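You operate a simulated robot arm through the tools that you are given. There is no shell and no other tool. Be economical: measure what you need, move in short steps, check, and stop when the job is done.

You run a simulated two-armed robot. Do the job below in one go: nothing can be reset, and whatever is moved stays where it is left.

TASK
Put the four rings from the long tray on pegs of their size.
Fine: each peg is marked small, middle or large.

Only the result counts: the job must be done as asked and must still hold three seconds after the hand-in. Knocking over, shifting, dropping, spilling or breaking anything else fails it.

THE ROBOT
Two 7-joint arms with fingered hands on one trunk that stands fixed in place. Base frame: the origin is at the foot of the trunk, x ahead of it, y to its left, z up. Lengths are in mm, angles in degrees, forces in N, time in s.
The left shoulder is at [20, 269, 1197], the right one opposite. Payload 5 kg a hand.
The TCP of each hand is the grasp point between the finger pads, 42 mm short of the fingertips. In the tool frame z runs along the fingers and y along their closing line. The gripper opens to 208 mm. The gripper's body begins 119 mm behind the TCP. The gripper is a hand of 4 fingers: y runs from the thumb to the fingers, the wrist lies at [0, 0, -317] in the tool frame, and closing takes about 1.5 s.
Orientation is that of the tool frame in the base frame, as [roll, pitch, yaw] about the fixed x, y, z axes, in that order (R = Rz(yaw) Ry(pitch) Rx(roll)). With the fingers straight down and closing along the base's y, the tool's x points along the base's -x, its y along +y and its z along -z.

THE INTERFACE
- The arms move only by the tool servo_tool. It takes "left_rows", "right_rows" or both (then of equal length, played together; a hand with none holds still); each is a list of rows, each an object of numbers (a shift or turn left out is 0, a gripper value left out holds the last): "tx", "ty", "tz": the shift along the tool's x, y, z in mm; "ax", "ay", "az": the turn, a rotation vector about the tool's x, y, z in degrees. In form: [{"tx": .., "ty": .., "tz": .., "ax": .., "ay": .., "az": ..}, ...]. A call has 1 to 20 rows; each row is the pose to reach, as a shift and turn from the pose commanded when the call began, along the tool's axes at that moment. "left_jaw" and "right_jaw" are, for a hand that has rows, the opening, from 0 (shut) to 1 (fully open), set as the call begins (left out, the last holds). Each row takes 0.2 s and may step no farther than 50 mm and 8.6 degrees from the row before; otherwise, or with a gripper value out of range, the whole call is refused. A pose out of reach is approached as far as the arm can. The call stops where the force on the tool passes 40 N (or 10 N more than at its start, if that is more) or the arm is blocked; 0.2 s more then pass. The fingers move at their own pace (about 153 mm/s each) and stop on an object; they squeeze with about 30 N. The grip force told is the motor's: it shows also when the fingers shut on nothing. Time passes only in rows, and 0.2 s behind the last, so rows that repeat a pose let the fingers close. It gives the time, the measured TCP pose, the force on the tool (base axes), the opening and the grip force at its end, in the units of the frame above (readings bear some noise), with the torque about the TCP (base axes, N m) and any sound that the robot's microphone picked up.
- Cameras (640 x 400 px; columns grow to the right, rows downward): "scene" is now at [162.8, -3.5, 1484.5]; the picture's right is [-0.05, -1.00, 0.00], its down [-0.36, 0.02, -0.93] and it looks along [0.93, -0.05, -0.36] (base axes); focal length 309 px, centre (320, 200). "left" rides on the left gripper at [-93, 1, -146] in its tool frame; the picture's right is [-0.02, -1.00, 0.00], its down [0.84, -0.01, -0.54] and it looks along [0.54, -0.01, 0.84] (tool axes); focal length 280 px, centre (320, 200). "right" rides on the right gripper at [93, 1, -146] in its tool frame; the picture's right is [-0.02, 1.00, 0.00], its down [-0.84, -0.01, -0.54] and it looks along [-0.54, -0.01, 0.84] (tool axes); focal length 280 px, centre (320, 200). There is no depth. A picture from a camera that has moved, and an enlarged one, comes with that camera's place and axes in the base frame and with its lens.
- capture(camera): a new picture of that camera. The clock stands still meanwhile.
- lift_body(by): slides the trunk up (or, below 0, down) by that many mm; the arms and the scene camera ride with it, the base frame stays. It gives what a move gives, with no picture.
- set_fingers(finger1, finger2, finger3, thumb_bend, hand): sets how far each is bent, from 0 (flat) to 1 (curled in); at 0.3 the hand is open as for a grip, at 0.7 the pads meet at the TCP. One left out holds its place. A second passes; each finger stops where it meets its share of the squeeze, and holds until it gets a number again. A gripper value or a shape takes the hand back. It gives what a move gives, with no picture; readings hold the bend of each and the force on the fingers (four entries, about 0 where the hand has none), thumb and palm.
- hand_shape(shape, hand): the hand has 4 fingers and takes this shape, open, in about a second: jaw (thumb against the fingers, like two jaws); tri (thumb and two fingers); tip (a fingertip pinch); poke (one finger out to press); point (the index stretched); flat (the hand flat); cup (the hand cupped); fist (a fist). The gripper value then closes the fingers along that shape, each until it touches; the sizes above hold for jaw. It gives what a move gives, with no picture.
- head_to(pan, tilt): turns the head with the scene camera to pan (to the left, within 80 degrees either way) and tilt (down, from -29 to 69), counted from straight ahead of the robot. It gives what a move gives.
- zoom(camera, box): a new picture of the part [left, top, right, bottom] of that camera's present view, enlarged. The clock stands still meanwhile.
- job_done(): hands the job in; it is judged then, once.

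Go step by step. Nothing tells you positions but the pictures and the camera data: compare them with the known pose of the tool, close in by small moves and look again before you grip or let go. The budget is 120 turns and 86 pictures, counting those below and the enlarged ones. Unless the task says otherwise, let go and move clear before handing in, and close with one line.

The tools are called by a JSON object that holds its "op" and its "data". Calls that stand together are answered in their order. servo_tool: Moves the arms, as the interface text tells. Its arguments: {"type":"object","properties":{"left_rows":{"type":"array","items":{"type":"object","properties":{"tx":{"type":"number"},"ty":{"type":"number"},"tz":{"type":"number"},"ax":{"type":"number"},"ay":{"type":"number"},"az":{"type":"number"}}}},"left_jaw":{"type":"number"},"right_rows":{"type":"array","items":{"type":"object","properties":{"tx":{"type":"number"},"ty":{"type":"number"},"tz":{"type":"number"},"ax":{"type":"number"},"ay":{"type":"number"},"az":{"type":"number"}}}},"right_jaw":{"type":"number"}},"required":[]} The other tools are called the same way: lift_body (by) slides the trunk up or down; hand_shape (shape, hand) gives the hand a shape; set_fingers (finger1, finger2, finger3, thumb_bend, hand) moves the fingers one by one; head_to (pan, tilt) turns the head that bears the scene camera; capture (camera) takes a picture; zoom (camera, box) takes an enlarged picture of a part of a camera's view; job_done () hands the job in.

At the start:

```text
clock: 0.0
left_ee_pos: [658.9, 144.1, 1285.3]
left_orientation: [-180.0, 0.0, 173.2]
left_ft_force: [-0.5, -0.6, 0.5]
left_ft_torque: [0.0, -0.01, 0.01]
left_grip_width: 207.6
left_grip_force: 0.1
left_shape: jaw
left_bend: [0.3, 0.3, 0.3, 0.3]
left_finger forces: [0.0, 0.1, 0.0, 0.0, 0.1, 0.0]
right_ee_pos: [670.4, -413.8, 1271.7]
right_orientation: [180.0, 0.0, 173.2]
right_ft_force: [-0.2, -1.1, -0.3]
right_ft_torque: [-0.01, 0.01, 0.0]
right_grip_width: 207.8
right_grip_force: 0.1
right_shape: jaw
right_bend: [0.3, 0.3, 0.3, 0.3]
right_finger forces: [0.0, 0.0, 0.0, 0.1, 0.0, 0.0]
trunk travel left (down, up): [-575.0, 46.0]
head pan, tilt: [-3.0, 21.1]
```

scene: 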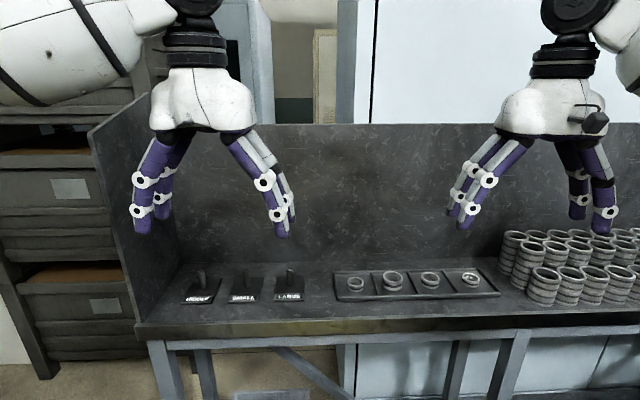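
right: 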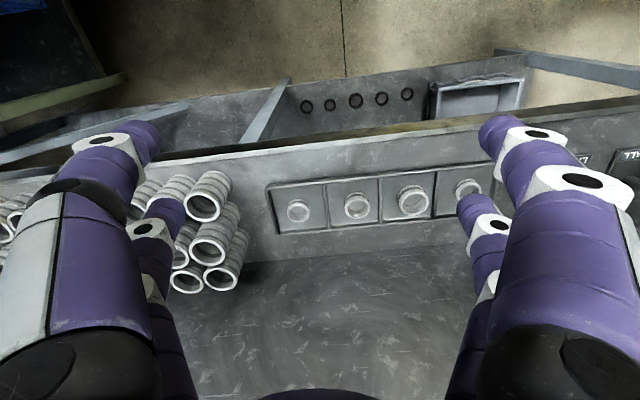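
left: 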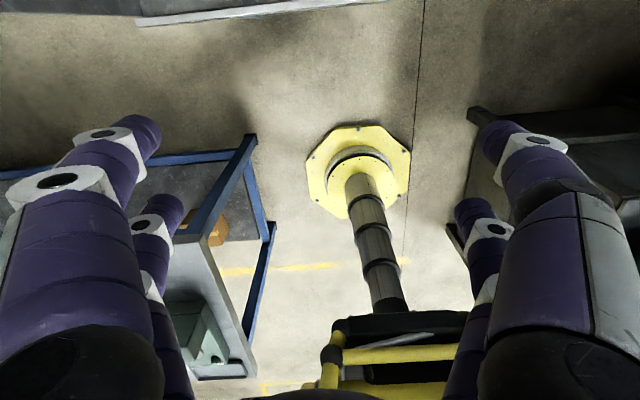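

I see a long tray with four rings on the table ahead, three marked pegs to its left, and stacks of other rings on the right. I'll zoom in to measure.

{"op": "zoom", "data": {"camera": "scene", "box": [170, 250, 330, 350]}}

{"op": "zoom", "data": {"camera": "scene", "box": [325, 240, 517, 360]}}

```text
4.00 times, centred on (250, 300) of scene
camera zoom: at [162.8, -3.5, 1484.5], right [-0.05, -1.0, 0.0], down [-0.36, 0.02, -0.93], along [0.93, -0.05, -0.36], focal length 1238 px, centre (600, -200)
```

zoom: 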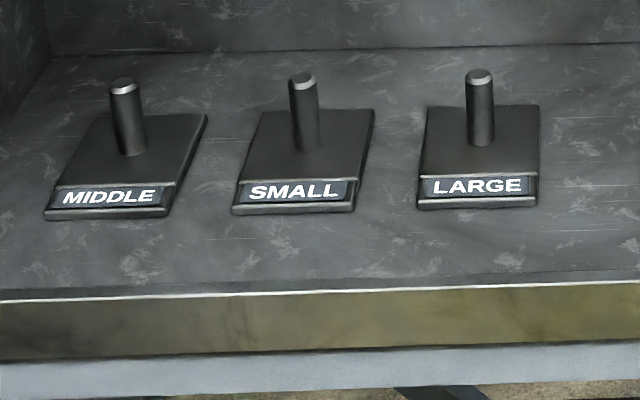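

```text
3.33 times, centred on (421, 300) of scene
camera zoom: at [162.8, -3.5, 1484.5], right [-0.05, -1.0, 0.0], down [-0.36, 0.02, -0.93], along [0.93, -0.05, -0.36], focal length 1031 px, centre (-17, -133)
```

zoom: 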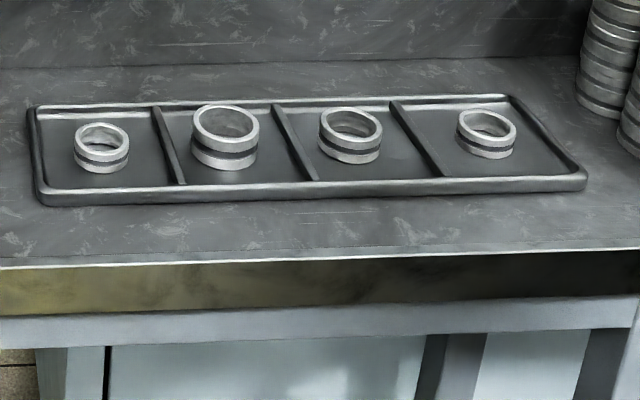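

The rings sit near x≈910, y from −146 to −500, z≈925, and the pegs near x≈930, y≈43/171/298. I'll zoom with the right camera to compare ring sizes.

{"op": "zoom", "data": {"camera": "right", "box": [270, 150, 398, 230]}}

{"op": "zoom", "data": {"camera": "right", "box": [370, 150, 498, 230]}}

```text
5.00 times, centred on (334, 190) of right
camera zoom: at [579.6, -400.3, 1417.4], right [0.13, 0.99, 0.0], down [0.83, -0.11, 0.54], along [0.53, -0.07, -0.84], focal length 1402 px, centre (250, 250)
```

zoom: 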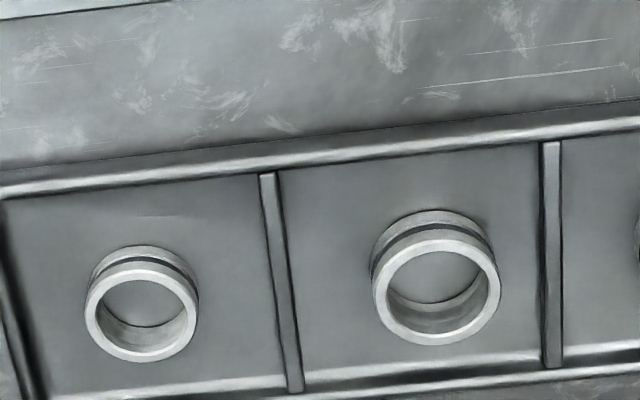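

```text
5.00 times, centred on (434, 190) of right
camera zoom: at [579.6, -400.3, 1417.4], right [0.13, 0.99, 0.0], down [0.83, -0.11, 0.54], along [0.53, -0.07, -0.84], focal length 1402 px, centre (-250, 250)
```

zoom: 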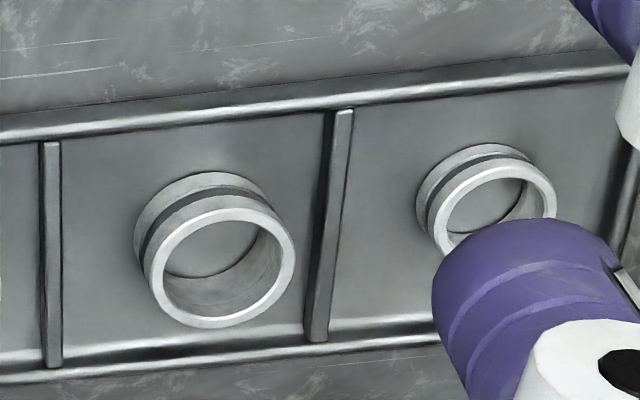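

Sizes by outer diameter: ring nearest the pegs ≈47 (small), next ≈59 (large), next ≈53.5 (middle), far right ≈48 (small). I'll try the fingertip-pinch shape on the right hand and look at it.

{"op": "hand_shape", "data": {"hand": "right", "shape": "tip"}}

{"op": "lift_body", "data": {"by": 40}}

{"op": "capture", "data": {"camera": "right"}}

{"op": "capture", "data": {"camera": "scene"}}

```text
clock: 0.9
left_ee_pos: [658.4, 143.7, 1285.4]
left_orientation: [179.9, 0.0, 173.1]
left_ft_force: [0.4, 0.2, 0.2]
left_ft_torque: [0.03, -0.02, 0.01]
left_grip_width: 208.2
left_grip_force: 0.1
left_shape: jaw
left_bend: [0.3, 0.3, 0.3, 0.3]
left_finger forces: [0.0, 0.0, 0.1, 0.1, 0.1, 0.0]
right_ee_pos: [672.3, -412.4, 1272.2]
right_orientation: [180.0, 0.0, 173.1]
right_ft_force: [-0.3, 0.4, -0.2]
right_ft_torque: [0.02, 0.03, 0.0]
right_grip_width: 207.8
right_grip_force: 0.1
right_shape: tip
right_bend: [0.3, 0.3, 0.3, 0.3]
right_finger forces: [0.0, 0.0, 0.0, 0.0, 0.1, 0.0]
trunk travel left (down, up): [-575.0, 46.0]
head pan, tilt: [-3.0, 21.1]
```

```text
clock: 1.7
left_ee_pos: [659.8, 143.8, 1323.5]
left_orientation: [179.9, -0.1, 173.3]
left_ft_force: [0.7, -0.7, -0.5]
left_ft_torque: [0.01, 0.08, 0.0]
left_grip_width: 207.7
left_grip_force: 0.1
left_shape: jaw
left_bend: [0.3, 0.3, 0.3, 0.3]
left_finger forces: [0.0, 0.1, 0.0, 0.0, 0.0, 0.1]
right_ee_pos: [673.7, -412.7, 1310.8]
right_orientation: [-180.0, -0.1, 173.2]
right_ft_force: [0.3, 0.2, -0.9]
right_ft_torque: [0.03, 0.07, 0.02]
right_grip_width: 207.7
right_grip_force: 0.1
right_shape: tip
right_bend: [0.3, 0.3, 0.3, 0.3]
right_finger forces: [0.0, 0.0, 0.0, 0.1, 0.1, 0.0]
trunk travel left (down, up): [-615.0, 6.0]
head pan, tilt: [-3.0, 21.1]
```

```text
78 pictures are left
camera right: at [580.8, -400.5, 1456.3], right [0.13, 0.99, 0.0], down [0.84, -0.11, 0.54], along [0.53, -0.07, -0.84], focal length 280 px, centre (320, 200)
```

right: 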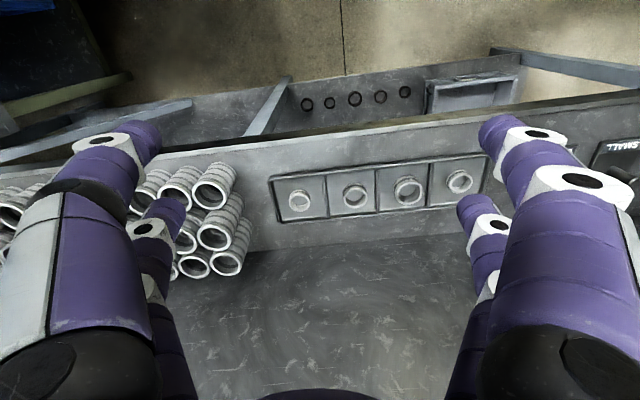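

```text
77 pictures are left
camera scene: at [163.4, -3.7, 1524.2], right [-0.05, -1.0, 0.0], down [-0.36, 0.02, -0.93], along [0.93, -0.05, -0.36], focal length 309 px, centre (320, 200)
```

scene: 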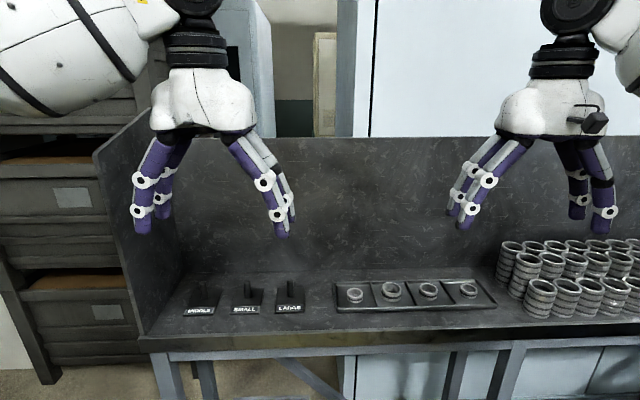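

The hand looks unchanged when open. I'll close it in the air to see which fingers pinch.

{"op": "servo_tool", "data": {"right_rows": [{"tz": 0}, {"tz": 0}, {"tz": 0}, {"tz": 0}, {"tz": 0}, {"tz": 0}], "right_jaw": 0.25}}

{"op": "capture", "data": {"camera": "right"}}

{"op": "zoom", "data": {"camera": "scene", "box": [430, 90, 640, 260]}}

```text
clock: 3.1
left_ee_pos: [658.5, 143.7, 1325.2]
left_orientation: [180.0, 0.0, 173.2]
left_ft_force: [-0.4, 0.4, -0.6]
left_ft_torque: [-0.02, 0.04, 0.02]
left_grip_width: 207.8
left_grip_force: 0.0
left_shape: jaw
left_bend: [0.3, 0.3, 0.3, 0.3]
left_finger forces: [0.0, 0.1, 0.0, 0.0, 0.0, 0.0]
right_ee_pos: [671.2, -412.3, 1312.2]
right_orientation: [180.0, 0.1, 173.1]
right_ft_force: [0.8, -0.1, 0.2]
right_ft_torque: [0.0, -0.04, 0.01]
right_grip_width: 52.6
right_grip_force: 0.0
right_shape: tip
right_bend: [0.73, 0.73, 0.73, 0.7]
right_finger forces: [0.0, 0.0, 0.0, 0.2, 0.0, 0.0]
trunk travel left (down, up): [-615.0, 6.0]
head pan, tilt: [-3.0, 21.1]
```

```text
76 pictures are left
camera right: at [579.6, -400.3, 1457.4], right [0.13, 0.99, 0.0], down [0.83, -0.11, 0.54], along [0.53, -0.07, -0.84], focal length 280 px, centre (320, 200)
```

right: 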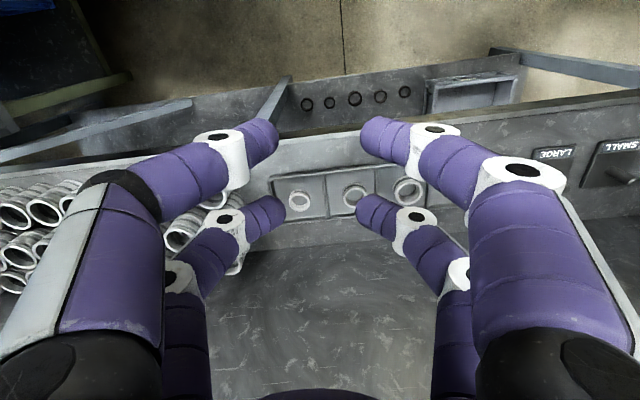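

```text
2.35 times, centred on (535, 175) of scene
camera zoom: at [162.3, -3.5, 1524.6], right [-0.05, -1.0, 0.0], down [-0.36, 0.02, -0.93], along [0.93, -0.05, -0.36], focal length 728 px, centre (-186, 259)
```

zoom: 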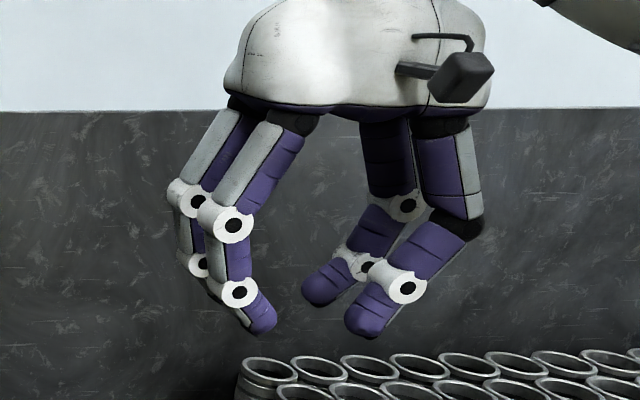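

The hand has two pairs of fingers; I'll set them individually to learn which is which.

{"op": "set_fingers", "data": {"hand": "right", "finger1": 0.75, "finger2": 0.5, "finger3": 0.2, "thumb_bend": 0.65}}

{"op": "capture", "data": {"camera": "right"}}

{"op": "hand_shape", "data": {"hand": "right", "shape": "tri"}}

{"op": "servo_tool", "data": {"right_rows": [{"tz": 0}, {"tz": 0}, {"tz": 0}, {"tz": 0}, {"tz": 0}, {"tz": 0}], "right_jaw": 0.25}}

{"op": "capture", "data": {"camera": "right"}}

```text
clock: 4.1
left_ee_pos: [659.5, 145.2, 1325.1]
left_orientation: [180.0, -0.1, 173.2]
left_ft_force: [-0.5, -0.2, 0.0]
left_ft_torque: [0.0, -0.03, -0.02]
left_grip_width: 208.1
left_grip_force: 0.1
left_shape: jaw
left_bend: [0.3, 0.3, 0.3, 0.3]
left_finger forces: [0.0, 0.0, 0.0, 0.0, 0.0, 0.1]
right_ee_pos: [671.9, -412.9, 1312.3]
right_orientation: [180.0, 0.0, 173.2]
right_ft_force: [0.9, 0.7, -0.2]
right_ft_torque: [-0.02, 0.02, 0.03]
right_grip_width: 12.9
right_grip_force: 0.1
right_shape: fingers
right_bend: [0.75, 0.5, 0.2, 0.65]
right_finger forces: [0.0, 0.0, 0.0, 0.1, 0.0, 0.0]
trunk travel left (down, up): [-615.0, 6.0]
head pan, tilt: [-3.0, 21.1]
```

```text
74 pictures are left
camera right: at [579.6, -400.3, 1457.4], right [0.13, 0.99, 0.0], down [0.83, -0.11, 0.54], along [0.53, -0.07, -0.84], focal length 280 px, centre (320, 200)
```

right: 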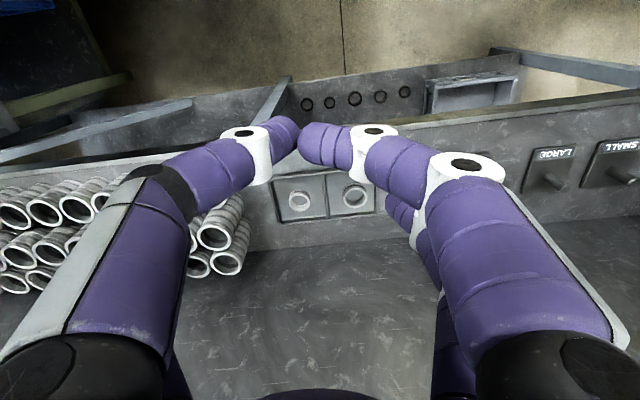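

```text
clock: 5.0
left_ee_pos: [658.9, 145.1, 1324.8]
left_orientation: [-179.9, 0.1, 173.2]
left_ft_force: [-0.1, 0.0, -0.2]
left_ft_torque: [0.02, -0.01, 0.04]
left_grip_width: 207.9
left_grip_force: 0.0
left_shape: jaw
left_bend: [0.3, 0.3, 0.3, 0.3]
left_finger forces: [0.0, 0.1, 0.0, 0.0, 0.1, 0.1]
right_ee_pos: [671.3, -411.6, 1310.9]
right_orientation: [180.0, 0.0, 173.2]
right_ft_force: [0.5, 0.4, -0.3]
right_ft_torque: [0.01, -0.01, 0.02]
right_grip_width: 207.6
right_grip_force: 0.0
right_shape: tri
right_bend: [0.3, 0.3, 0.3, 0.3]
right_finger forces: [0.0, 0.0, 0.0, 0.0, 0.1, 0.0]
trunk travel left (down, up): [-615.0, 6.0]
head pan, tilt: [-3.0, 21.1]
```

```text
clock: 6.4
left_ee_pos: [659.5, 144.5, 1324.9]
left_orientation: [180.0, -0.1, 173.2]
left_ft_force: [-0.1, -0.9, 0.8]
left_ft_torque: [0.01, 0.02, -0.01]
left_grip_width: 207.9
left_grip_force: 0.0
left_shape: jaw
left_bend: [0.3, 0.3, 0.3, 0.3]
left_finger forces: [0.0, 0.0, 0.0, 0.1, 0.0, 0.0]
right_ee_pos: [671.8, -412.0, 1311.4]
right_orientation: [-180.0, 0.0, 173.1]
right_ft_force: [-0.2, -0.5, -0.1]
right_ft_torque: [0.03, 0.02, 0.0]
right_grip_width: 52.5
right_grip_force: 0.0
right_shape: tri
right_bend: [0.73, 0.73, 0.73, 0.7]
right_finger forces: [0.1, 0.0, 0.0, 0.0, 0.0, 0.0]
trunk travel left (down, up): [-615.0, 6.0]
head pan, tilt: [-3.0, 21.1]
```

```text
73 pictures are left
camera right: at [579.6, -400.3, 1457.4], right [0.13, 0.99, 0.0], down [0.83, -0.11, 0.54], along [0.53, -0.07, -0.84], focal length 280 px, centre (320, 200)
```

right: 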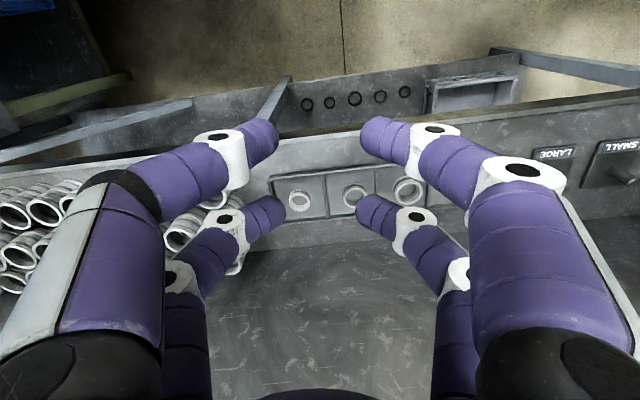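

Near pair (tool x≈+30) is thumb + finger1; finger2 and finger3 are the far pair. I'll flatten the far pair and see where they go, aiming to pinch with thumb + finger1 with the hand tilted forward.

{"op": "set_fingers", "data": {"hand": "right", "finger1": 0.6, "finger2": 0, "finger3": 0, "thumb_bend": 0.6}}

{"op": "capture", "data": {"camera": "right"}}

{"op": "zoom", "data": {"camera": "scene", "box": [416, 90, 640, 230]}}

```text
clock: 7.4
left_ee_pos: [659.7, 145.0, 1326.1]
left_orientation: [-179.9, 0.0, 173.3]
left_ft_force: [-0.3, -1.0, -0.7]
left_ft_torque: [0.0, -0.01, -0.01]
left_grip_width: 207.8
left_grip_force: 0.0
left_shape: jaw
left_bend: [0.3, 0.3, 0.3, 0.3]
left_finger forces: [0.1, 0.0, 0.1, 0.1, 0.0, 0.0]
right_ee_pos: [671.7, -412.8, 1311.4]
right_orientation: [180.0, -0.1, 173.2]
right_ft_force: [0.4, -0.9, -0.3]
right_ft_torque: [-0.01, 0.01, -0.03]
right_grip_width: 59.8
right_grip_force: 0.0
right_shape: fingers
right_bend: [0.6, 0.0, 0.0, 0.6]
right_finger forces: [0.0, 0.1, 0.0, 0.1, 0.0, 0.0]
trunk travel left (down, up): [-615.0, 6.0]
head pan, tilt: [-3.0, 21.1]
```

```text
72 pictures are left
camera right: at [579.6, -400.3, 1457.4], right [0.13, 0.99, 0.0], down [0.83, -0.11, 0.54], along [0.53, -0.07, -0.84], focal length 280 px, centre (320, 200)
```

right: 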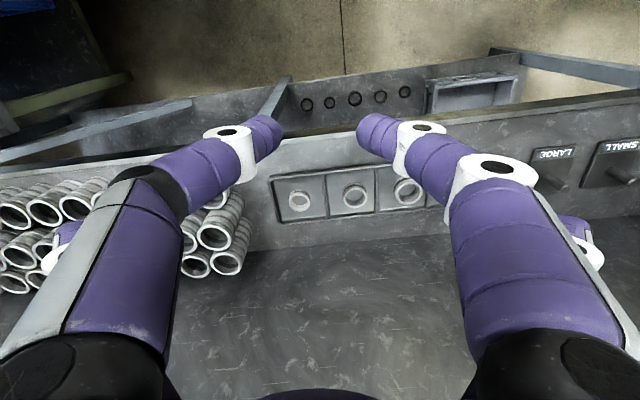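

```text
2.86 times, centred on (528, 160) of scene
camera zoom: at [162.3, -3.5, 1524.6], right [-0.05, -1.0, 0.0], down [-0.36, 0.02, -0.93], along [0.93, -0.05, -0.36], focal length 884 px, centre (-274, 314)
```

zoom: 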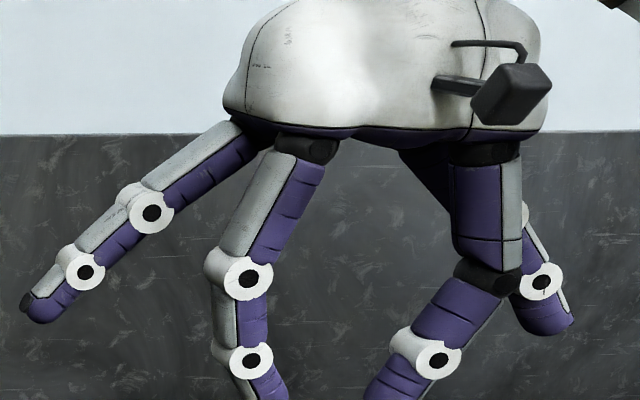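

Far fingers flattened splay too wide; I'll instead keep them curled at 0.65 and tilt the hand 32° forward, then locate the pinch tips by two cameras.

{"op": "set_fingers", "data": {"hand": "right", "finger1": 0.5, "finger2": 0.65, "finger3": 0.65, "thumb_bend": 0.5}}

{"op": "servo_tool", "data": {"right_rows": [{"ay": -8}, {"ay": -16}, {"ay": -24}, {"ay": -32}, {"ay": -32}]}}

{"op": "capture", "data": {"camera": "right"}}

{"op": "zoom", "data": {"camera": "scene", "box": [400, 110, 640, 260]}}

```text
clock: 8.4
left_ee_pos: [660.0, 145.1, 1326.4]
left_orientation: [179.9, 0.0, 173.2]
left_ft_force: [-0.2, 1.0, -0.2]
left_ft_torque: [-0.05, 0.01, 0.0]
left_grip_width: 207.5
left_grip_force: 0.0
left_shape: jaw
left_bend: [0.3, 0.3, 0.3, 0.3]
left_finger forces: [0.0, 0.1, 0.0, 0.0, 0.0, 0.0]
right_ee_pos: [672.5, -413.9, 1312.4]
right_orientation: [-179.9, 0.0, 173.3]
right_ft_force: [0.0, -0.1, -0.5]
right_ft_torque: [-0.04, 0.01, 0.03]
right_grip_width: 112.2
right_grip_force: 0.1
right_shape: fingers
right_bend: [0.5, 0.65, 0.65, 0.5]
right_finger forces: [0.0, 0.1, 0.0, 0.0, 0.1, 0.0]
trunk travel left (down, up): [-615.0, 6.0]
head pan, tilt: [-3.0, 21.1]
```

```text
clock: 9.6
left_ee_pos: [659.3, 145.8, 1325.8]
left_orientation: [180.0, 0.0, 173.4]
left_ft_force: [0.2, 0.1, 0.2]
left_ft_torque: [-0.02, -0.05, 0.02]
left_grip_width: 208.0
left_grip_force: 0.0
left_shape: jaw
left_bend: [0.3, 0.3, 0.3, 0.3]
left_finger forces: [0.1, 0.0, 0.0, 0.1, 0.1, 0.0]
right_ee_pos: [671.9, -412.1, 1311.9]
right_orientation: [180.0, 32.2, 173.2]
right_ft_force: [-0.2, 0.0, 0.5]
right_ft_torque: [-0.03, -0.01, -0.05]
right_grip_width: 112.3
right_grip_force: 0.1
right_shape: fingers
right_bend: [0.5, 0.65, 0.65, 0.5]
right_finger forces: [0.0, 0.0, 0.1, 0.0, 0.0, 0.0]
trunk travel left (down, up): [-615.0, 6.0]
head pan, tilt: [-3.0, 21.1]
```

```text
70 pictures are left
camera right: at [516.7, -392.3, 1385.8], right [0.13, 0.99, 0.01], down [0.42, -0.06, 0.9], along [0.9, -0.11, -0.43], focal length 280 px, centre (320, 200)
```

right: 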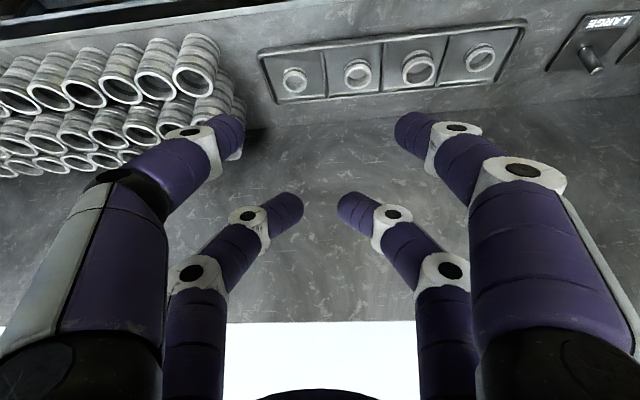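

```text
2.67 times, centred on (520, 185) of scene
camera zoom: at [162.2, -3.1, 1524.6], right [-0.05, -1.0, 0.0], down [-0.36, 0.02, -0.93], along [0.93, -0.05, -0.36], focal length 825 px, centre (-213, 240)
```

zoom: 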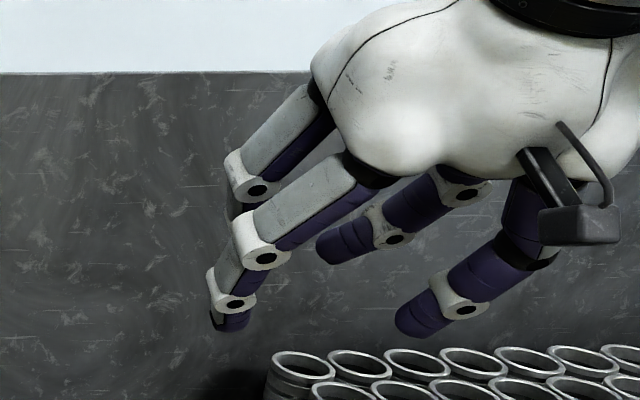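

The pinch point comes out at about TCP + (−19, 0, −46) in base axes at this tilt. I'll move to a spot above the first ring (≈907, −144).

{"op": "servo_tool", "data": {"right_rows": [{"tx": -4.6, "ty": 29.4, "tz": 34.3}, {"tx": -9.3, "ty": 58.8, "tz": 68.5}, {"tx": -13.9, "ty": 88.2, "tz": 102.8}, {"tx": -18.5, "ty": 117.6, "tz": 137}, {"tx": -23.2, "ty": 147, "tz": 171.3}, {"tx": -27.8, "ty": 176.4, "tz": 205.6}, {"tx": -32.4, "ty": 205.8, "tz": 239.8}, {"tx": -37, "ty": 235.2, "tz": 274.1}, {"tx": -41.7, "ty": 264.6, "tz": 308.3}, {"tx": -46.3, "ty": 294, "tz": 342.6}, {"tx": -46.3, "ty": 294, "tz": 342.6}]}}

{"op": "capture", "data": {"camera": "right"}}

{"op": "zoom", "data": {"camera": "scene", "box": [240, 180, 480, 330]}}

```text
clock: 12.0
left_ee_pos: [659.9, 143.8, 1325.6]
left_orientation: [-180.0, 0.0, 173.2]
left_ft_force: [-0.1, 0.2, 0.3]
left_ft_torque: [0.08, -0.11, -0.01]
left_grip_width: 208.2
left_grip_force: 0.0
left_shape: jaw
left_bend: [0.3, 0.3, 0.3, 0.3]
left_finger forces: [0.1, 0.1, 0.0, 0.1, 0.1, 0.0]
right_ee_pos: [926.4, -147.4, 1045.7]
right_orientation: [179.9, 32.1, 173.1]
right_ft_force: [-0.9, 0.3, 0.1]
right_ft_torque: [0.07, 0.03, 0.04]
right_grip_width: 112.7
right_grip_force: 0.0
right_shape: fingers
right_bend: [0.5, 0.65, 0.65, 0.5]
right_finger forces: [0.0, 0.0, 0.0, 0.0, 0.0, 0.0]
trunk travel left (down, up): [-615.0, 6.0]
head pan, tilt: [-3.0, 21.1]
```

```text
68 pictures are left
camera right: at [770.4, -127.9, 1119.3], right [0.13, 0.99, 0.01], down [0.42, -0.06, 0.9], along [0.9, -0.12, -0.43], focal length 280 px, centre (320, 200)
```

right: 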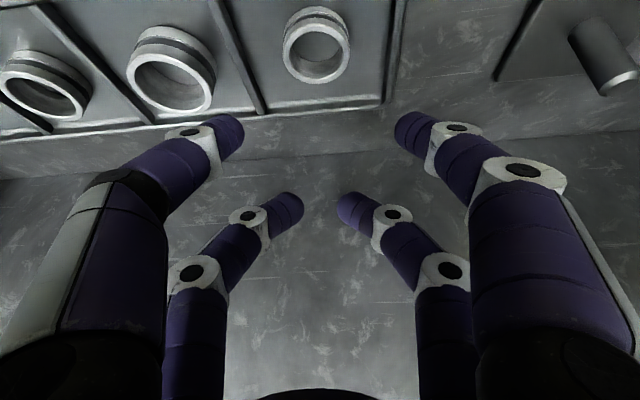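

```text
2.67 times, centred on (360, 255) of scene
camera zoom: at [161.6, -3.9, 1524.8], right [-0.05, -1.0, 0.0], down [-0.36, 0.02, -0.93], along [0.93, -0.05, -0.36], focal length 825 px, centre (213, 53)
```

zoom: 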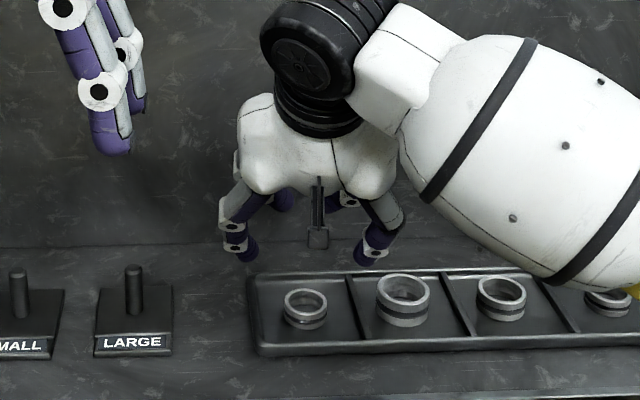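

Reached as planned. Ring 1's top rim is near (904, −147, 940). I'll narrow the pinch and descend partway.

{"op": "set_fingers", "data": {"hand": "right", "finger1": 0.56, "thumb_bend": 0.56}}

{"op": "servo_tool", "data": {"right_rows": [{"tx": 10, "ty": -4, "tz": 18}, {"tx": 22, "ty": -4, "tz": 32}, {"tx": 22, "ty": -4, "tz": 32}]}}

{"op": "capture", "data": {"camera": "right"}}

{"op": "zoom", "data": {"camera": "scene", "box": [296, 240, 424, 320]}}

```text
clock: 13.0
left_ee_pos: [658.5, 143.2, 1325.9]
left_orientation: [-179.9, 0.0, 173.2]
left_ft_force: [0.3, -0.3, 0.0]
left_ft_torque: [0.01, 0.0, 0.02]
left_grip_width: 207.8
left_grip_force: 0.1
left_shape: jaw
left_bend: [0.3, 0.3, 0.3, 0.3]
left_finger forces: [0.0, 0.1, 0.0, 0.0, 0.1, 0.0]
right_ee_pos: [926.5, -146.9, 1044.1]
right_orientation: [-180.0, 31.9, 173.1]
right_ft_force: [0.3, 0.0, -1.2]
right_ft_torque: [-0.02, 0.04, 0.03]
right_grip_width: 81.7
right_grip_force: 0.0
right_shape: fingers
right_bend: [0.56, 0.65, 0.65, 0.56]
right_finger forces: [0.0, 0.1, 0.1, 0.0, 0.0, 0.1]
trunk travel left (down, up): [-615.0, 6.0]
head pan, tilt: [-3.0, 21.1]
```

```text
clock: 13.8
left_ee_pos: [659.3, 144.4, 1325.6]
left_orientation: [180.0, 0.0, 173.2]
left_ft_force: [0.4, -0.1, 0.2]
left_ft_torque: [0.02, 0.01, 0.01]
left_grip_width: 207.9
left_grip_force: 0.1
left_shape: jaw
left_bend: [0.3, 0.3, 0.3, 0.3]
left_finger forces: [0.0, 0.0, 0.0, 0.0, 0.0, 0.1]
right_ee_pos: [923.9, -151.1, 1008.0]
right_orientation: [179.8, 32.1, 173.1]
right_ft_force: [-0.1, -0.4, 0.8]
right_ft_torque: [0.0, 0.01, 0.0]
right_grip_width: 81.7
right_grip_force: 0.1
right_shape: fingers
right_bend: [0.56, 0.65, 0.65, 0.56]
right_finger forces: [0.1, 0.1, 0.0, 0.0, 0.0, 0.1]
trunk travel left (down, up): [-615.0, 6.0]
head pan, tilt: [-3.0, 21.1]
```

```text
66 pictures are left
camera right: at [769.6, -131.5, 1081.7], right [0.13, 0.99, 0.01], down [0.42, -0.06, 0.9], along [0.9, -0.12, -0.43], focal length 280 px, centre (320, 200)
```

right: 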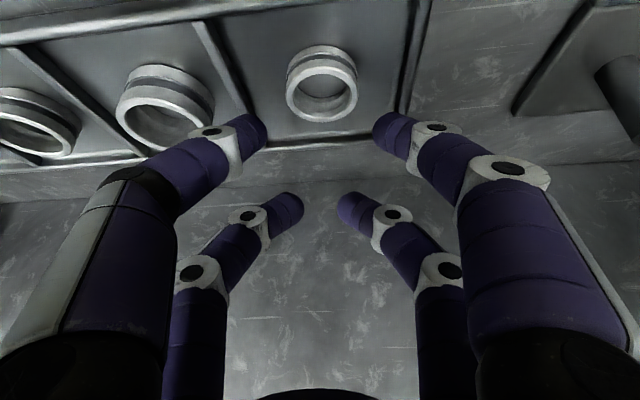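

```text
5.00 times, centred on (360, 280) of scene
camera zoom: at [162.3, -3.6, 1524.6], right [-0.05, -1.0, 0.0], down [-0.36, 0.02, -0.93], along [0.93, -0.05, -0.36], focal length 1547 px, centre (120, -200)
```

zoom: 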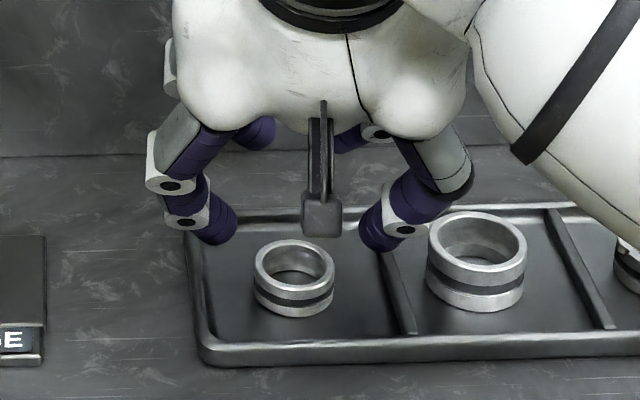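

Lateral alignment is good (ring and pinch centre both at column ≈321). Descending about 40 mm so the tips come beside the ring.

{"op": "servo_tool", "data": {"right_rows": [{"tx": 8, "tz": 11}, {"tx": 16, "tz": 22}, {"tx": 23.7, "tz": 32.3}, {"tx": 23.7, "tz": 32.3}]}}

{"op": "capture", "data": {"camera": "right"}}

{"op": "zoom", "data": {"camera": "scene", "box": [296, 240, 424, 320]}}

```text
clock: 14.4
left_ee_pos: [660.4, 145.6, 1324.3]
left_orientation: [179.9, -0.2, 173.1]
left_ft_force: [1.9, -0.7, -1.4]
left_ft_torque: [0.08, 0.31, 0.04]
left_grip_width: 207.9
left_grip_force: 0.0
left_shape: jaw
left_bend: [0.3, 0.3, 0.3, 0.3]
left_finger forces: [0.0, 0.0, 0.0, 0.0, 0.1, 0.1]
right_ee_pos: [925.5, -149.9, 998.9]
right_orientation: [179.7, 32.8, 172.9]
right_ft_force: [0.0, -3.0, 13.0]
right_ft_torque: [0.1, 0.58, 0.27]
right_grip_width: 81.8
right_grip_force: 0.1
right_shape: fingers
right_bend: [0.56, 0.65, 0.65, 0.56]
right_finger forces: [0.0, 0.1, 0.1, 0.0, 0.4, 0.0]
trunk travel left (down, up): [-615.0, 6.0]
head pan, tilt: [-3.0, 21.1]
stopped in row 2 (right hand): the force on the tool passed its limit at 48 N (the readings are from after the stop); the commanded pose is now the measured one
```

```text
64 pictures are left
camera right: at [769.5, -130.2, 1070.5], right [0.13, 0.99, 0.01], down [0.41, -0.07, 0.91], along [0.9, -0.11, -0.42], focal length 280 px, centre (320, 200)
```

right: 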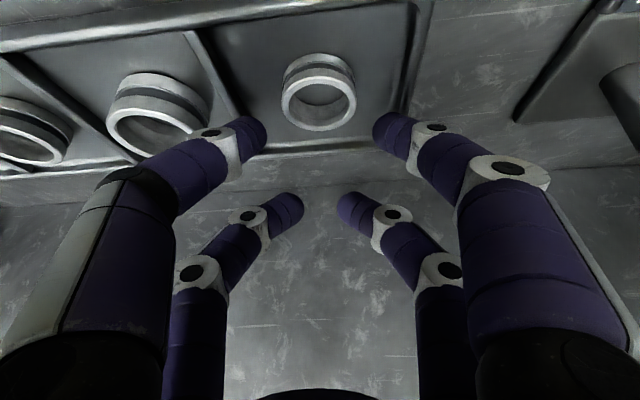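

```text
5.00 times, centred on (360, 280) of scene
camera zoom: at [162.6, -3.5, 1524.7], right [-0.05, -1.0, 0.0], down [-0.36, 0.02, -0.93], along [0.93, -0.05, -0.36], focal length 1547 px, centre (120, -200)
```

zoom: 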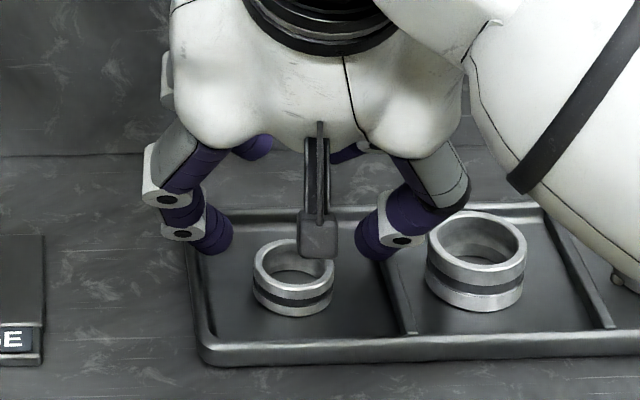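

The move stopped on a contact while the tips still looked clear of the tray. I'll look around for what touched.

{"op": "head_to", "data": {"pan": -15, "tilt": 40}}

{"op": "capture", "data": {"camera": "scene"}}

{"op": "capture", "data": {"camera": "left"}}

```text
clock: 15.2
left_ee_pos: [660.1, 144.7, 1325.7]
left_orientation: [-180.0, 0.1, 173.2]
left_ft_force: [-0.2, 0.8, 0.3]
left_ft_torque: [-0.03, 0.01, 0.02]
left_grip_width: 208.1
left_grip_force: 0.1
left_shape: jaw
left_bend: [0.3, 0.3, 0.3, 0.3]
left_finger forces: [0.0, 0.0, 0.1, 0.0, 0.0, 0.0]
right_ee_pos: [925.2, -148.7, 994.9]
right_orientation: [179.8, 32.5, 173.1]
right_ft_force: [0.4, 0.2, 0.6]
right_ft_torque: [0.05, 0.05, -0.06]
right_grip_width: 75.4
right_grip_force: 1.7
right_shape: fingers
right_bend: [0.57, 0.65, 0.65, 0.57]
right_finger forces: [1.2, 0.0, 0.1, 0.1, 1.7, 0.0]
trunk travel left (down, up): [-615.0, 6.0]
head pan, tilt: [-15.0, 40.0]
```

```text
62 pictures are left
camera scene: at [151.5, -20.5, 1494.9], right [-0.26, -0.97, 0.0], down [-0.62, 0.17, -0.77], along [0.74, -0.2, -0.64], focal length 309 px, centre (320, 200)
```

scene: 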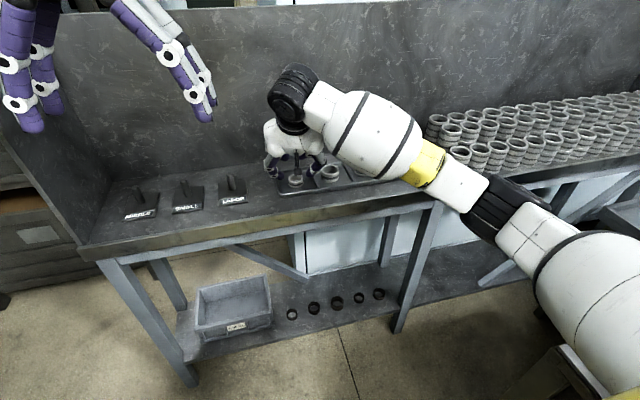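

```text
61 pictures are left
camera left: at [752.3, 135.4, 1471.9], right [-0.1, -0.99, 0.0], down [-0.84, 0.09, 0.54], along [-0.54, 0.06, -0.84], focal length 280 px, centre (320, 200)
```

left: 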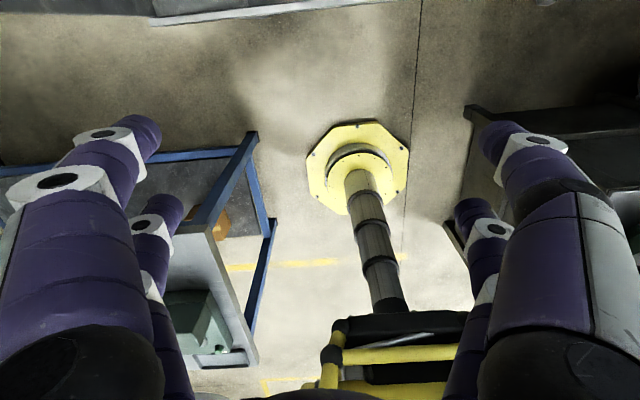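

The thumb and finger1 are being pushed inward, so they are resting on the tray's end rim and the divider: the compartment is narrower than the spread. I'll raise slightly, narrow the pinch, and look.

{"op": "servo_tool", "data": {"right_rows": [{"tx": -8, "tz": -13}, {"tx": -8, "tz": -13}]}}

{"op": "set_fingers", "data": {"hand": "right", "finger1": 0.585, "thumb_bend": 0.585}}

{"op": "capture", "data": {"camera": "right"}}

{"op": "zoom", "data": {"camera": "scene", "box": [232, 120, 392, 220]}}

```text
clock: 15.8
left_ee_pos: [658.9, 144.7, 1324.9]
left_orientation: [-180.0, 0.1, 173.2]
left_ft_force: [0.7, -0.5, 0.3]
left_ft_torque: [0.05, 0.05, 0.0]
left_grip_width: 207.9
left_grip_force: 0.1
left_shape: jaw
left_bend: [0.3, 0.3, 0.3, 0.3]
left_finger forces: [0.0, 0.1, 0.0, 0.0, 0.0, 0.0]
right_ee_pos: [923.7, -149.2, 1008.0]
right_orientation: [179.7, 32.5, 173.1]
right_ft_force: [0.2, 0.2, -0.9]
right_ft_torque: [0.01, 0.03, -0.02]
right_grip_width: 80.4
right_grip_force: 0.0
right_shape: fingers
right_bend: [0.56, 0.65, 0.65, 0.56]
right_finger forces: [0.0, 0.0, 0.0, 0.0, 0.1, 0.1]
trunk travel left (down, up): [-615.0, 6.0]
head pan, tilt: [-15.0, 40.0]
```

```text
clock: 16.8
left_ee_pos: [658.8, 144.2, 1325.8]
left_orientation: [179.9, 0.0, 173.1]
left_ft_force: [-0.9, -0.7, -0.7]
left_ft_torque: [0.01, 0.03, -0.01]
left_grip_width: 208.2
left_grip_force: 0.0
left_shape: jaw
left_bend: [0.3, 0.3, 0.3, 0.3]
left_finger forces: [0.0, 0.0, 0.0, 0.1, 0.0, 0.0]
right_ee_pos: [924.6, -148.7, 1009.2]
right_orientation: [179.7, 32.5, 173.0]
right_ft_force: [0.8, -0.7, 0.4]
right_ft_torque: [0.01, -0.03, 0.04]
right_grip_width: 71.1
right_grip_force: 0.0
right_shape: fingers
right_bend: [0.58, 0.65, 0.65, 0.58]
right_finger forces: [0.0, 0.1, 0.1, 0.0, 0.0, 0.0]
trunk travel left (down, up): [-615.0, 6.0]
head pan, tilt: [-15.0, 40.0]
```

```text
60 pictures are left
camera right: at [768.4, -129.4, 1081.4], right [0.13, 0.99, 0.01], down [0.42, -0.07, 0.91], along [0.9, -0.11, -0.42], focal length 280 px, centre (320, 200)
```

right: 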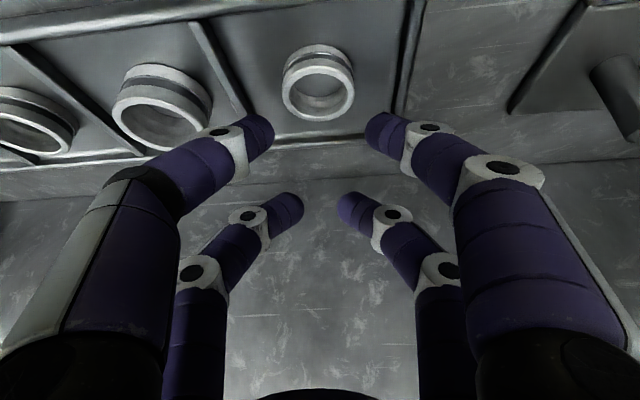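

```text
4.00 times, centred on (312, 170) of scene
camera zoom: at [151.5, -20.6, 1494.9], right [-0.26, -0.97, 0.0], down [-0.62, 0.17, -0.77], along [0.74, -0.2, -0.64], focal length 1238 px, centre (352, 320)
```

zoom: 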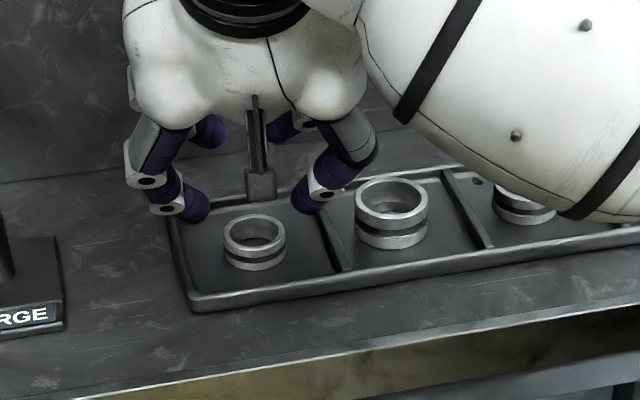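

The pinch needs to come about 9 mm back and 38 mm down. I'll take most of that and recheck.

{"op": "servo_tool", "data": {"right_rows": [{"tx": 11, "ty": -1.5, "tz": 5}, {"tx": 17, "ty": -3, "tz": 12}, {"tx": 22.3, "ty": -3, "tz": 18.9}, {"tx": 22.3, "ty": -3, "tz": 18.9}]}}

{"op": "capture", "data": {"camera": "right"}}

{"op": "zoom", "data": {"camera": "scene", "box": [252, 140, 348, 200]}}

```text
clock: 18.0
left_ee_pos: [659.4, 143.7, 1324.9]
left_orientation: [-180.0, 0.1, 173.2]
left_ft_force: [-0.1, -0.2, -0.7]
left_ft_torque: [0.04, 0.14, -0.03]
left_grip_width: 208.0
left_grip_force: 0.0
left_shape: jaw
left_bend: [0.3, 0.3, 0.3, 0.3]
left_finger forces: [0.0, 0.1, 0.0, 0.1, 0.1, 0.1]
right_ee_pos: [916.8, -151.4, 989.5]
right_orientation: [179.4, 33.0, 172.8]
right_ft_force: [-2.5, 1.5, 14.9]
right_ft_torque: [-0.13, 0.22, -0.09]
right_grip_width: 68.8
right_grip_force: 7.9
right_shape: fingers
right_bend: [0.58, 0.65, 0.65, 0.58]
right_finger forces: [5.9, 0.0, 0.1, 0.0, 10.7, 0.0]
trunk travel left (down, up): [-615.0, 6.0]
head pan, tilt: [-15.0, 40.0]
stopped in row 4 (right hand): the force on the tool passed its limit at 41 N (the readings are from after the stop); the commanded pose is now the measured one
```

```text
58 pictures are left
camera right: at [760.3, -131.6, 1059.8], right [0.13, 0.99, 0.02], down [0.41, -0.07, 0.91], along [0.9, -0.11, -0.41], focal length 280 px, centre (320, 200)
```

right: 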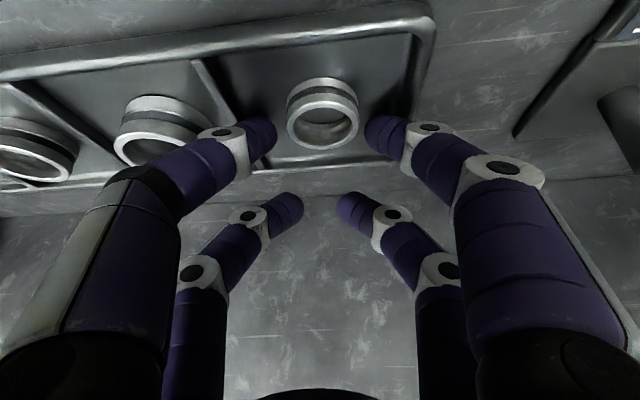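

```text
6.67 times, centred on (300, 170) of scene
camera zoom: at [151.4, -20.6, 1494.7], right [-0.26, -0.97, 0.0], down [-0.62, 0.17, -0.77], along [0.74, -0.2, -0.64], focal length 2063 px, centre (453, 400)
```

zoom: 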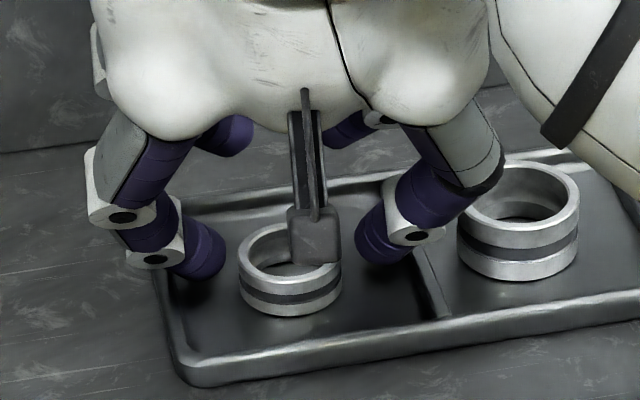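

The tips now touch the tray floor, and they appear to be somewhat beyond the ring's centre. I'll lift a few mm, come back 14 mm in x and zoom in.

{"op": "servo_tool", "data": {"right_rows": [{"tx": -2, "ty": 0, "tz": -5}, {"tx": 10, "ty": -1.8, "tz": -12}, {"tx": 10, "ty": -1.8, "tz": -12}]}}

{"op": "zoom", "data": {"camera": "right", "box": [224, 60, 416, 180]}}

{"op": "zoom", "data": {"camera": "scene", "box": [252, 140, 348, 200]}}

```text
clock: 18.8
left_ee_pos: [659.7, 144.6, 1324.6]
left_orientation: [-179.9, -0.1, 173.2]
left_ft_force: [-0.6, 0.1, -1.0]
left_ft_torque: [-0.03, -0.01, 0.01]
left_grip_width: 208.2
left_grip_force: 0.2
left_shape: jaw
left_bend: [0.3, 0.3, 0.3, 0.3]
left_finger forces: [0.0, 0.1, 0.0, 0.1, 0.0, 0.0]
right_ee_pos: [901.3, -150.3, 990.5]
right_orientation: [179.6, 33.0, 173.0]
right_ft_force: [-0.4, 0.4, 1.1]
right_ft_torque: [-0.02, 0.02, 0.0]
right_grip_width: 69.5
right_grip_force: 0.3
right_shape: fingers
right_bend: [0.58, 0.65, 0.65, 0.58]
right_finger forces: [0.0, 0.1, 0.0, 0.1, 0.7, 0.1]
trunk travel left (down, up): [-615.0, 6.0]
head pan, tilt: [-15.0, 40.0]
```

```text
3.33 times, centred on (320, 120) of right
camera zoom: at [745.1, -131.1, 1062.1], right [0.13, 0.99, 0.01], down [0.41, -0.07, 0.91], along [0.9, -0.11, -0.41], focal length 935 px, centre (320, 467)
```

zoom: 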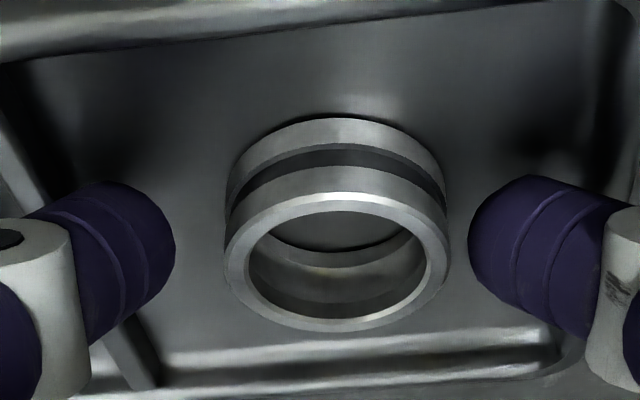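

```text
6.67 times, centred on (300, 170) of scene
camera zoom: at [151.7, -20.4, 1494.8], right [-0.26, -0.97, 0.0], down [-0.62, 0.17, -0.77], along [0.74, -0.2, -0.64], focal length 2063 px, centre (453, 400)
```

zoom: 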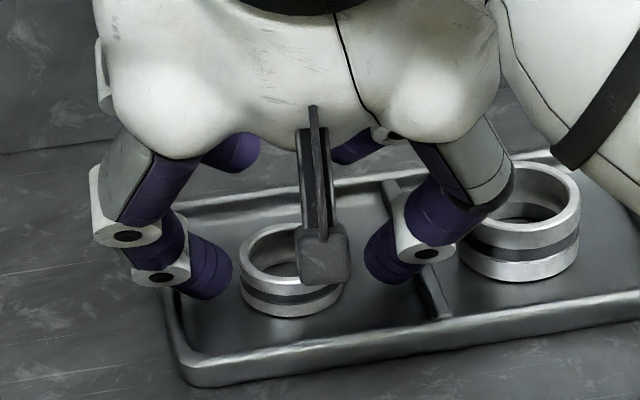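

The tips now flank the ring at mid-height. A small y correction of +3 mm, then close.

{"op": "servo_tool", "data": {"right_rows": [{"tx": 2, "ty": 2.8, "tz": -1.5}, {"tx": 2, "ty": 2.8, "tz": -1.5}]}}

{"op": "set_fingers", "data": {"hand": "right", "finger1": 0.66, "thumb_bend": 0.66}}

{"op": "zoom", "data": {"camera": "right", "box": [224, 60, 416, 180]}}

```text
clock: 19.4
left_ee_pos: [659.5, 144.7, 1325.1]
left_orientation: [-180.0, 0.0, 173.2]
left_ft_force: [0.3, -0.5, 0.5]
left_ft_torque: [0.0, 0.02, 0.02]
left_grip_width: 208.2
left_grip_force: 0.1
left_shape: jaw
left_bend: [0.3, 0.3, 0.3, 0.3]
left_finger forces: [0.1, 0.0, 0.0, 0.0, 0.0, 0.0]
right_ee_pos: [899.3, -149.4, 992.1]
right_orientation: [179.6, 32.9, 173.0]
right_ft_force: [0.5, -0.7, -0.3]
right_ft_torque: [-0.04, 0.0, 0.01]
right_grip_width: 69.6
right_grip_force: 0.2
right_shape: fingers
right_bend: [0.58, 0.65, 0.65, 0.58]
right_finger forces: [0.7, 0.0, 0.1, 0.0, 0.0, 0.0]
trunk travel left (down, up): [-615.0, 6.0]
head pan, tilt: [-15.0, 40.0]
```

```text
clock: 20.4
left_ee_pos: [659.1, 145.0, 1324.4]
left_orientation: [180.0, 0.0, 173.2]
left_ft_force: [-0.8, -1.1, 0.3]
left_ft_torque: [0.0, 0.01, 0.0]
left_grip_width: 207.6
left_grip_force: 0.1
left_shape: jaw
left_bend: [0.3, 0.3, 0.3, 0.3]
left_finger forces: [0.0, 0.0, 0.1, 0.0, 0.0, 0.0]
right_ee_pos: [900.0, -148.9, 992.0]
right_orientation: [179.5, 32.8, 173.0]
right_ft_force: [0.1, 0.4, -0.1]
right_ft_torque: [-0.02, 0.0, -0.06]
right_grip_width: 49.2
right_grip_force: 6.5
right_shape: fingers
right_bend: [0.62, 0.65, 0.65, 0.64]
right_finger forces: [6.9, 0.1, 0.1, 0.0, 6.7, 0.1]
trunk travel left (down, up): [-615.0, 6.0]
head pan, tilt: [-15.0, 40.0]
```

```text
3.33 times, centred on (320, 120) of right
camera zoom: at [742.7, -128.9, 1062.8], right [0.13, 0.99, 0.01], down [0.41, -0.07, 0.91], along [0.9, -0.11, -0.41], focal length 935 px, centre (320, 467)
```

zoom: 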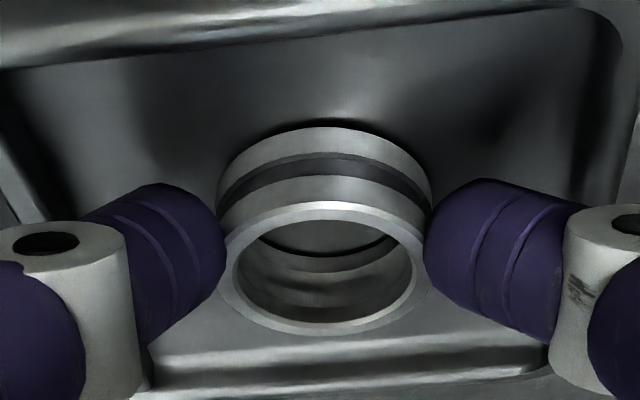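

The ring is pinched (width 49, both fingers ≈7 N). Lifting 30 mm to test the hold.

{"op": "servo_tool", "data": {"right_rows": [{"tx": -5.4, "tz": -8.4}, {"tx": -10.8, "tz": -16.8}, {"tx": -16.2, "tz": -25.2}, {"tx": -16.2, "tz": -25.2}]}}

{"op": "capture", "data": {"camera": "right"}}

{"op": "zoom", "data": {"camera": "scene", "box": [232, 120, 360, 200]}}

```text
clock: 21.4
left_ee_pos: [659.7, 144.3, 1324.2]
left_orientation: [179.9, 0.0, 173.1]
left_ft_force: [0.0, 0.3, 0.0]
left_ft_torque: [0.0, -0.01, 0.0]
left_grip_width: 207.8
left_grip_force: 0.0
left_shape: jaw
left_bend: [0.3, 0.3, 0.3, 0.3]
left_finger forces: [0.0, 0.0, 0.0, 0.0, 0.1, 0.0]
right_ee_pos: [902.4, -148.9, 1020.8]
right_orientation: [179.6, 33.0, 172.8]
right_ft_force: [0.9, -0.4, -0.8]
right_ft_torque: [0.02, 0.0, 0.02]
right_grip_width: 49.4
right_grip_force: 7.0
right_shape: fingers
right_bend: [0.62, 0.65, 0.65, 0.64]
right_finger forces: [6.8, 0.0, 0.0, 0.0, 6.7, 0.0]
trunk travel left (down, up): [-615.0, 6.0]
head pan, tilt: [-15.0, 40.0]
```

```text
53 pictures are left
camera right: at [744.4, -129.1, 1093.0], right [0.13, 0.99, 0.02], down [0.41, -0.07, 0.91], along [0.9, -0.11, -0.41], focal length 280 px, centre (320, 200)
```

right: 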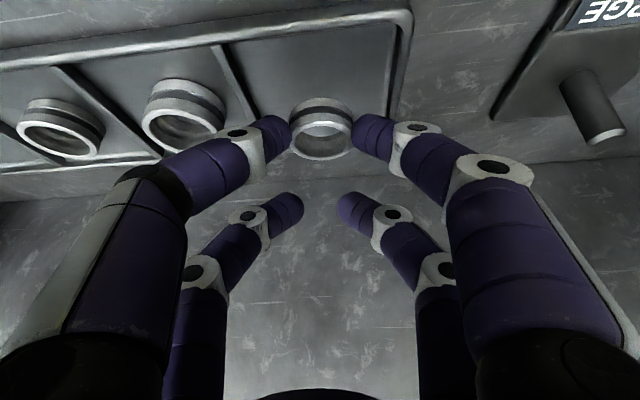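

```text
5.00 times, centred on (296, 160) of scene
camera zoom: at [151.9, -20.7, 1494.8], right [-0.26, -0.97, 0.0], down [-0.62, 0.17, -0.77], along [0.74, -0.2, -0.64], focal length 1547 px, centre (440, 400)
```

zoom: 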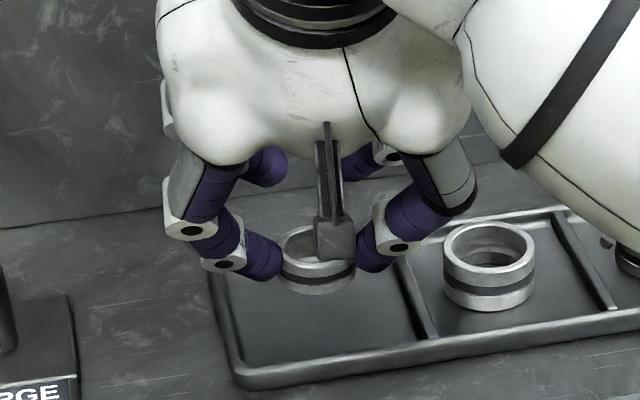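

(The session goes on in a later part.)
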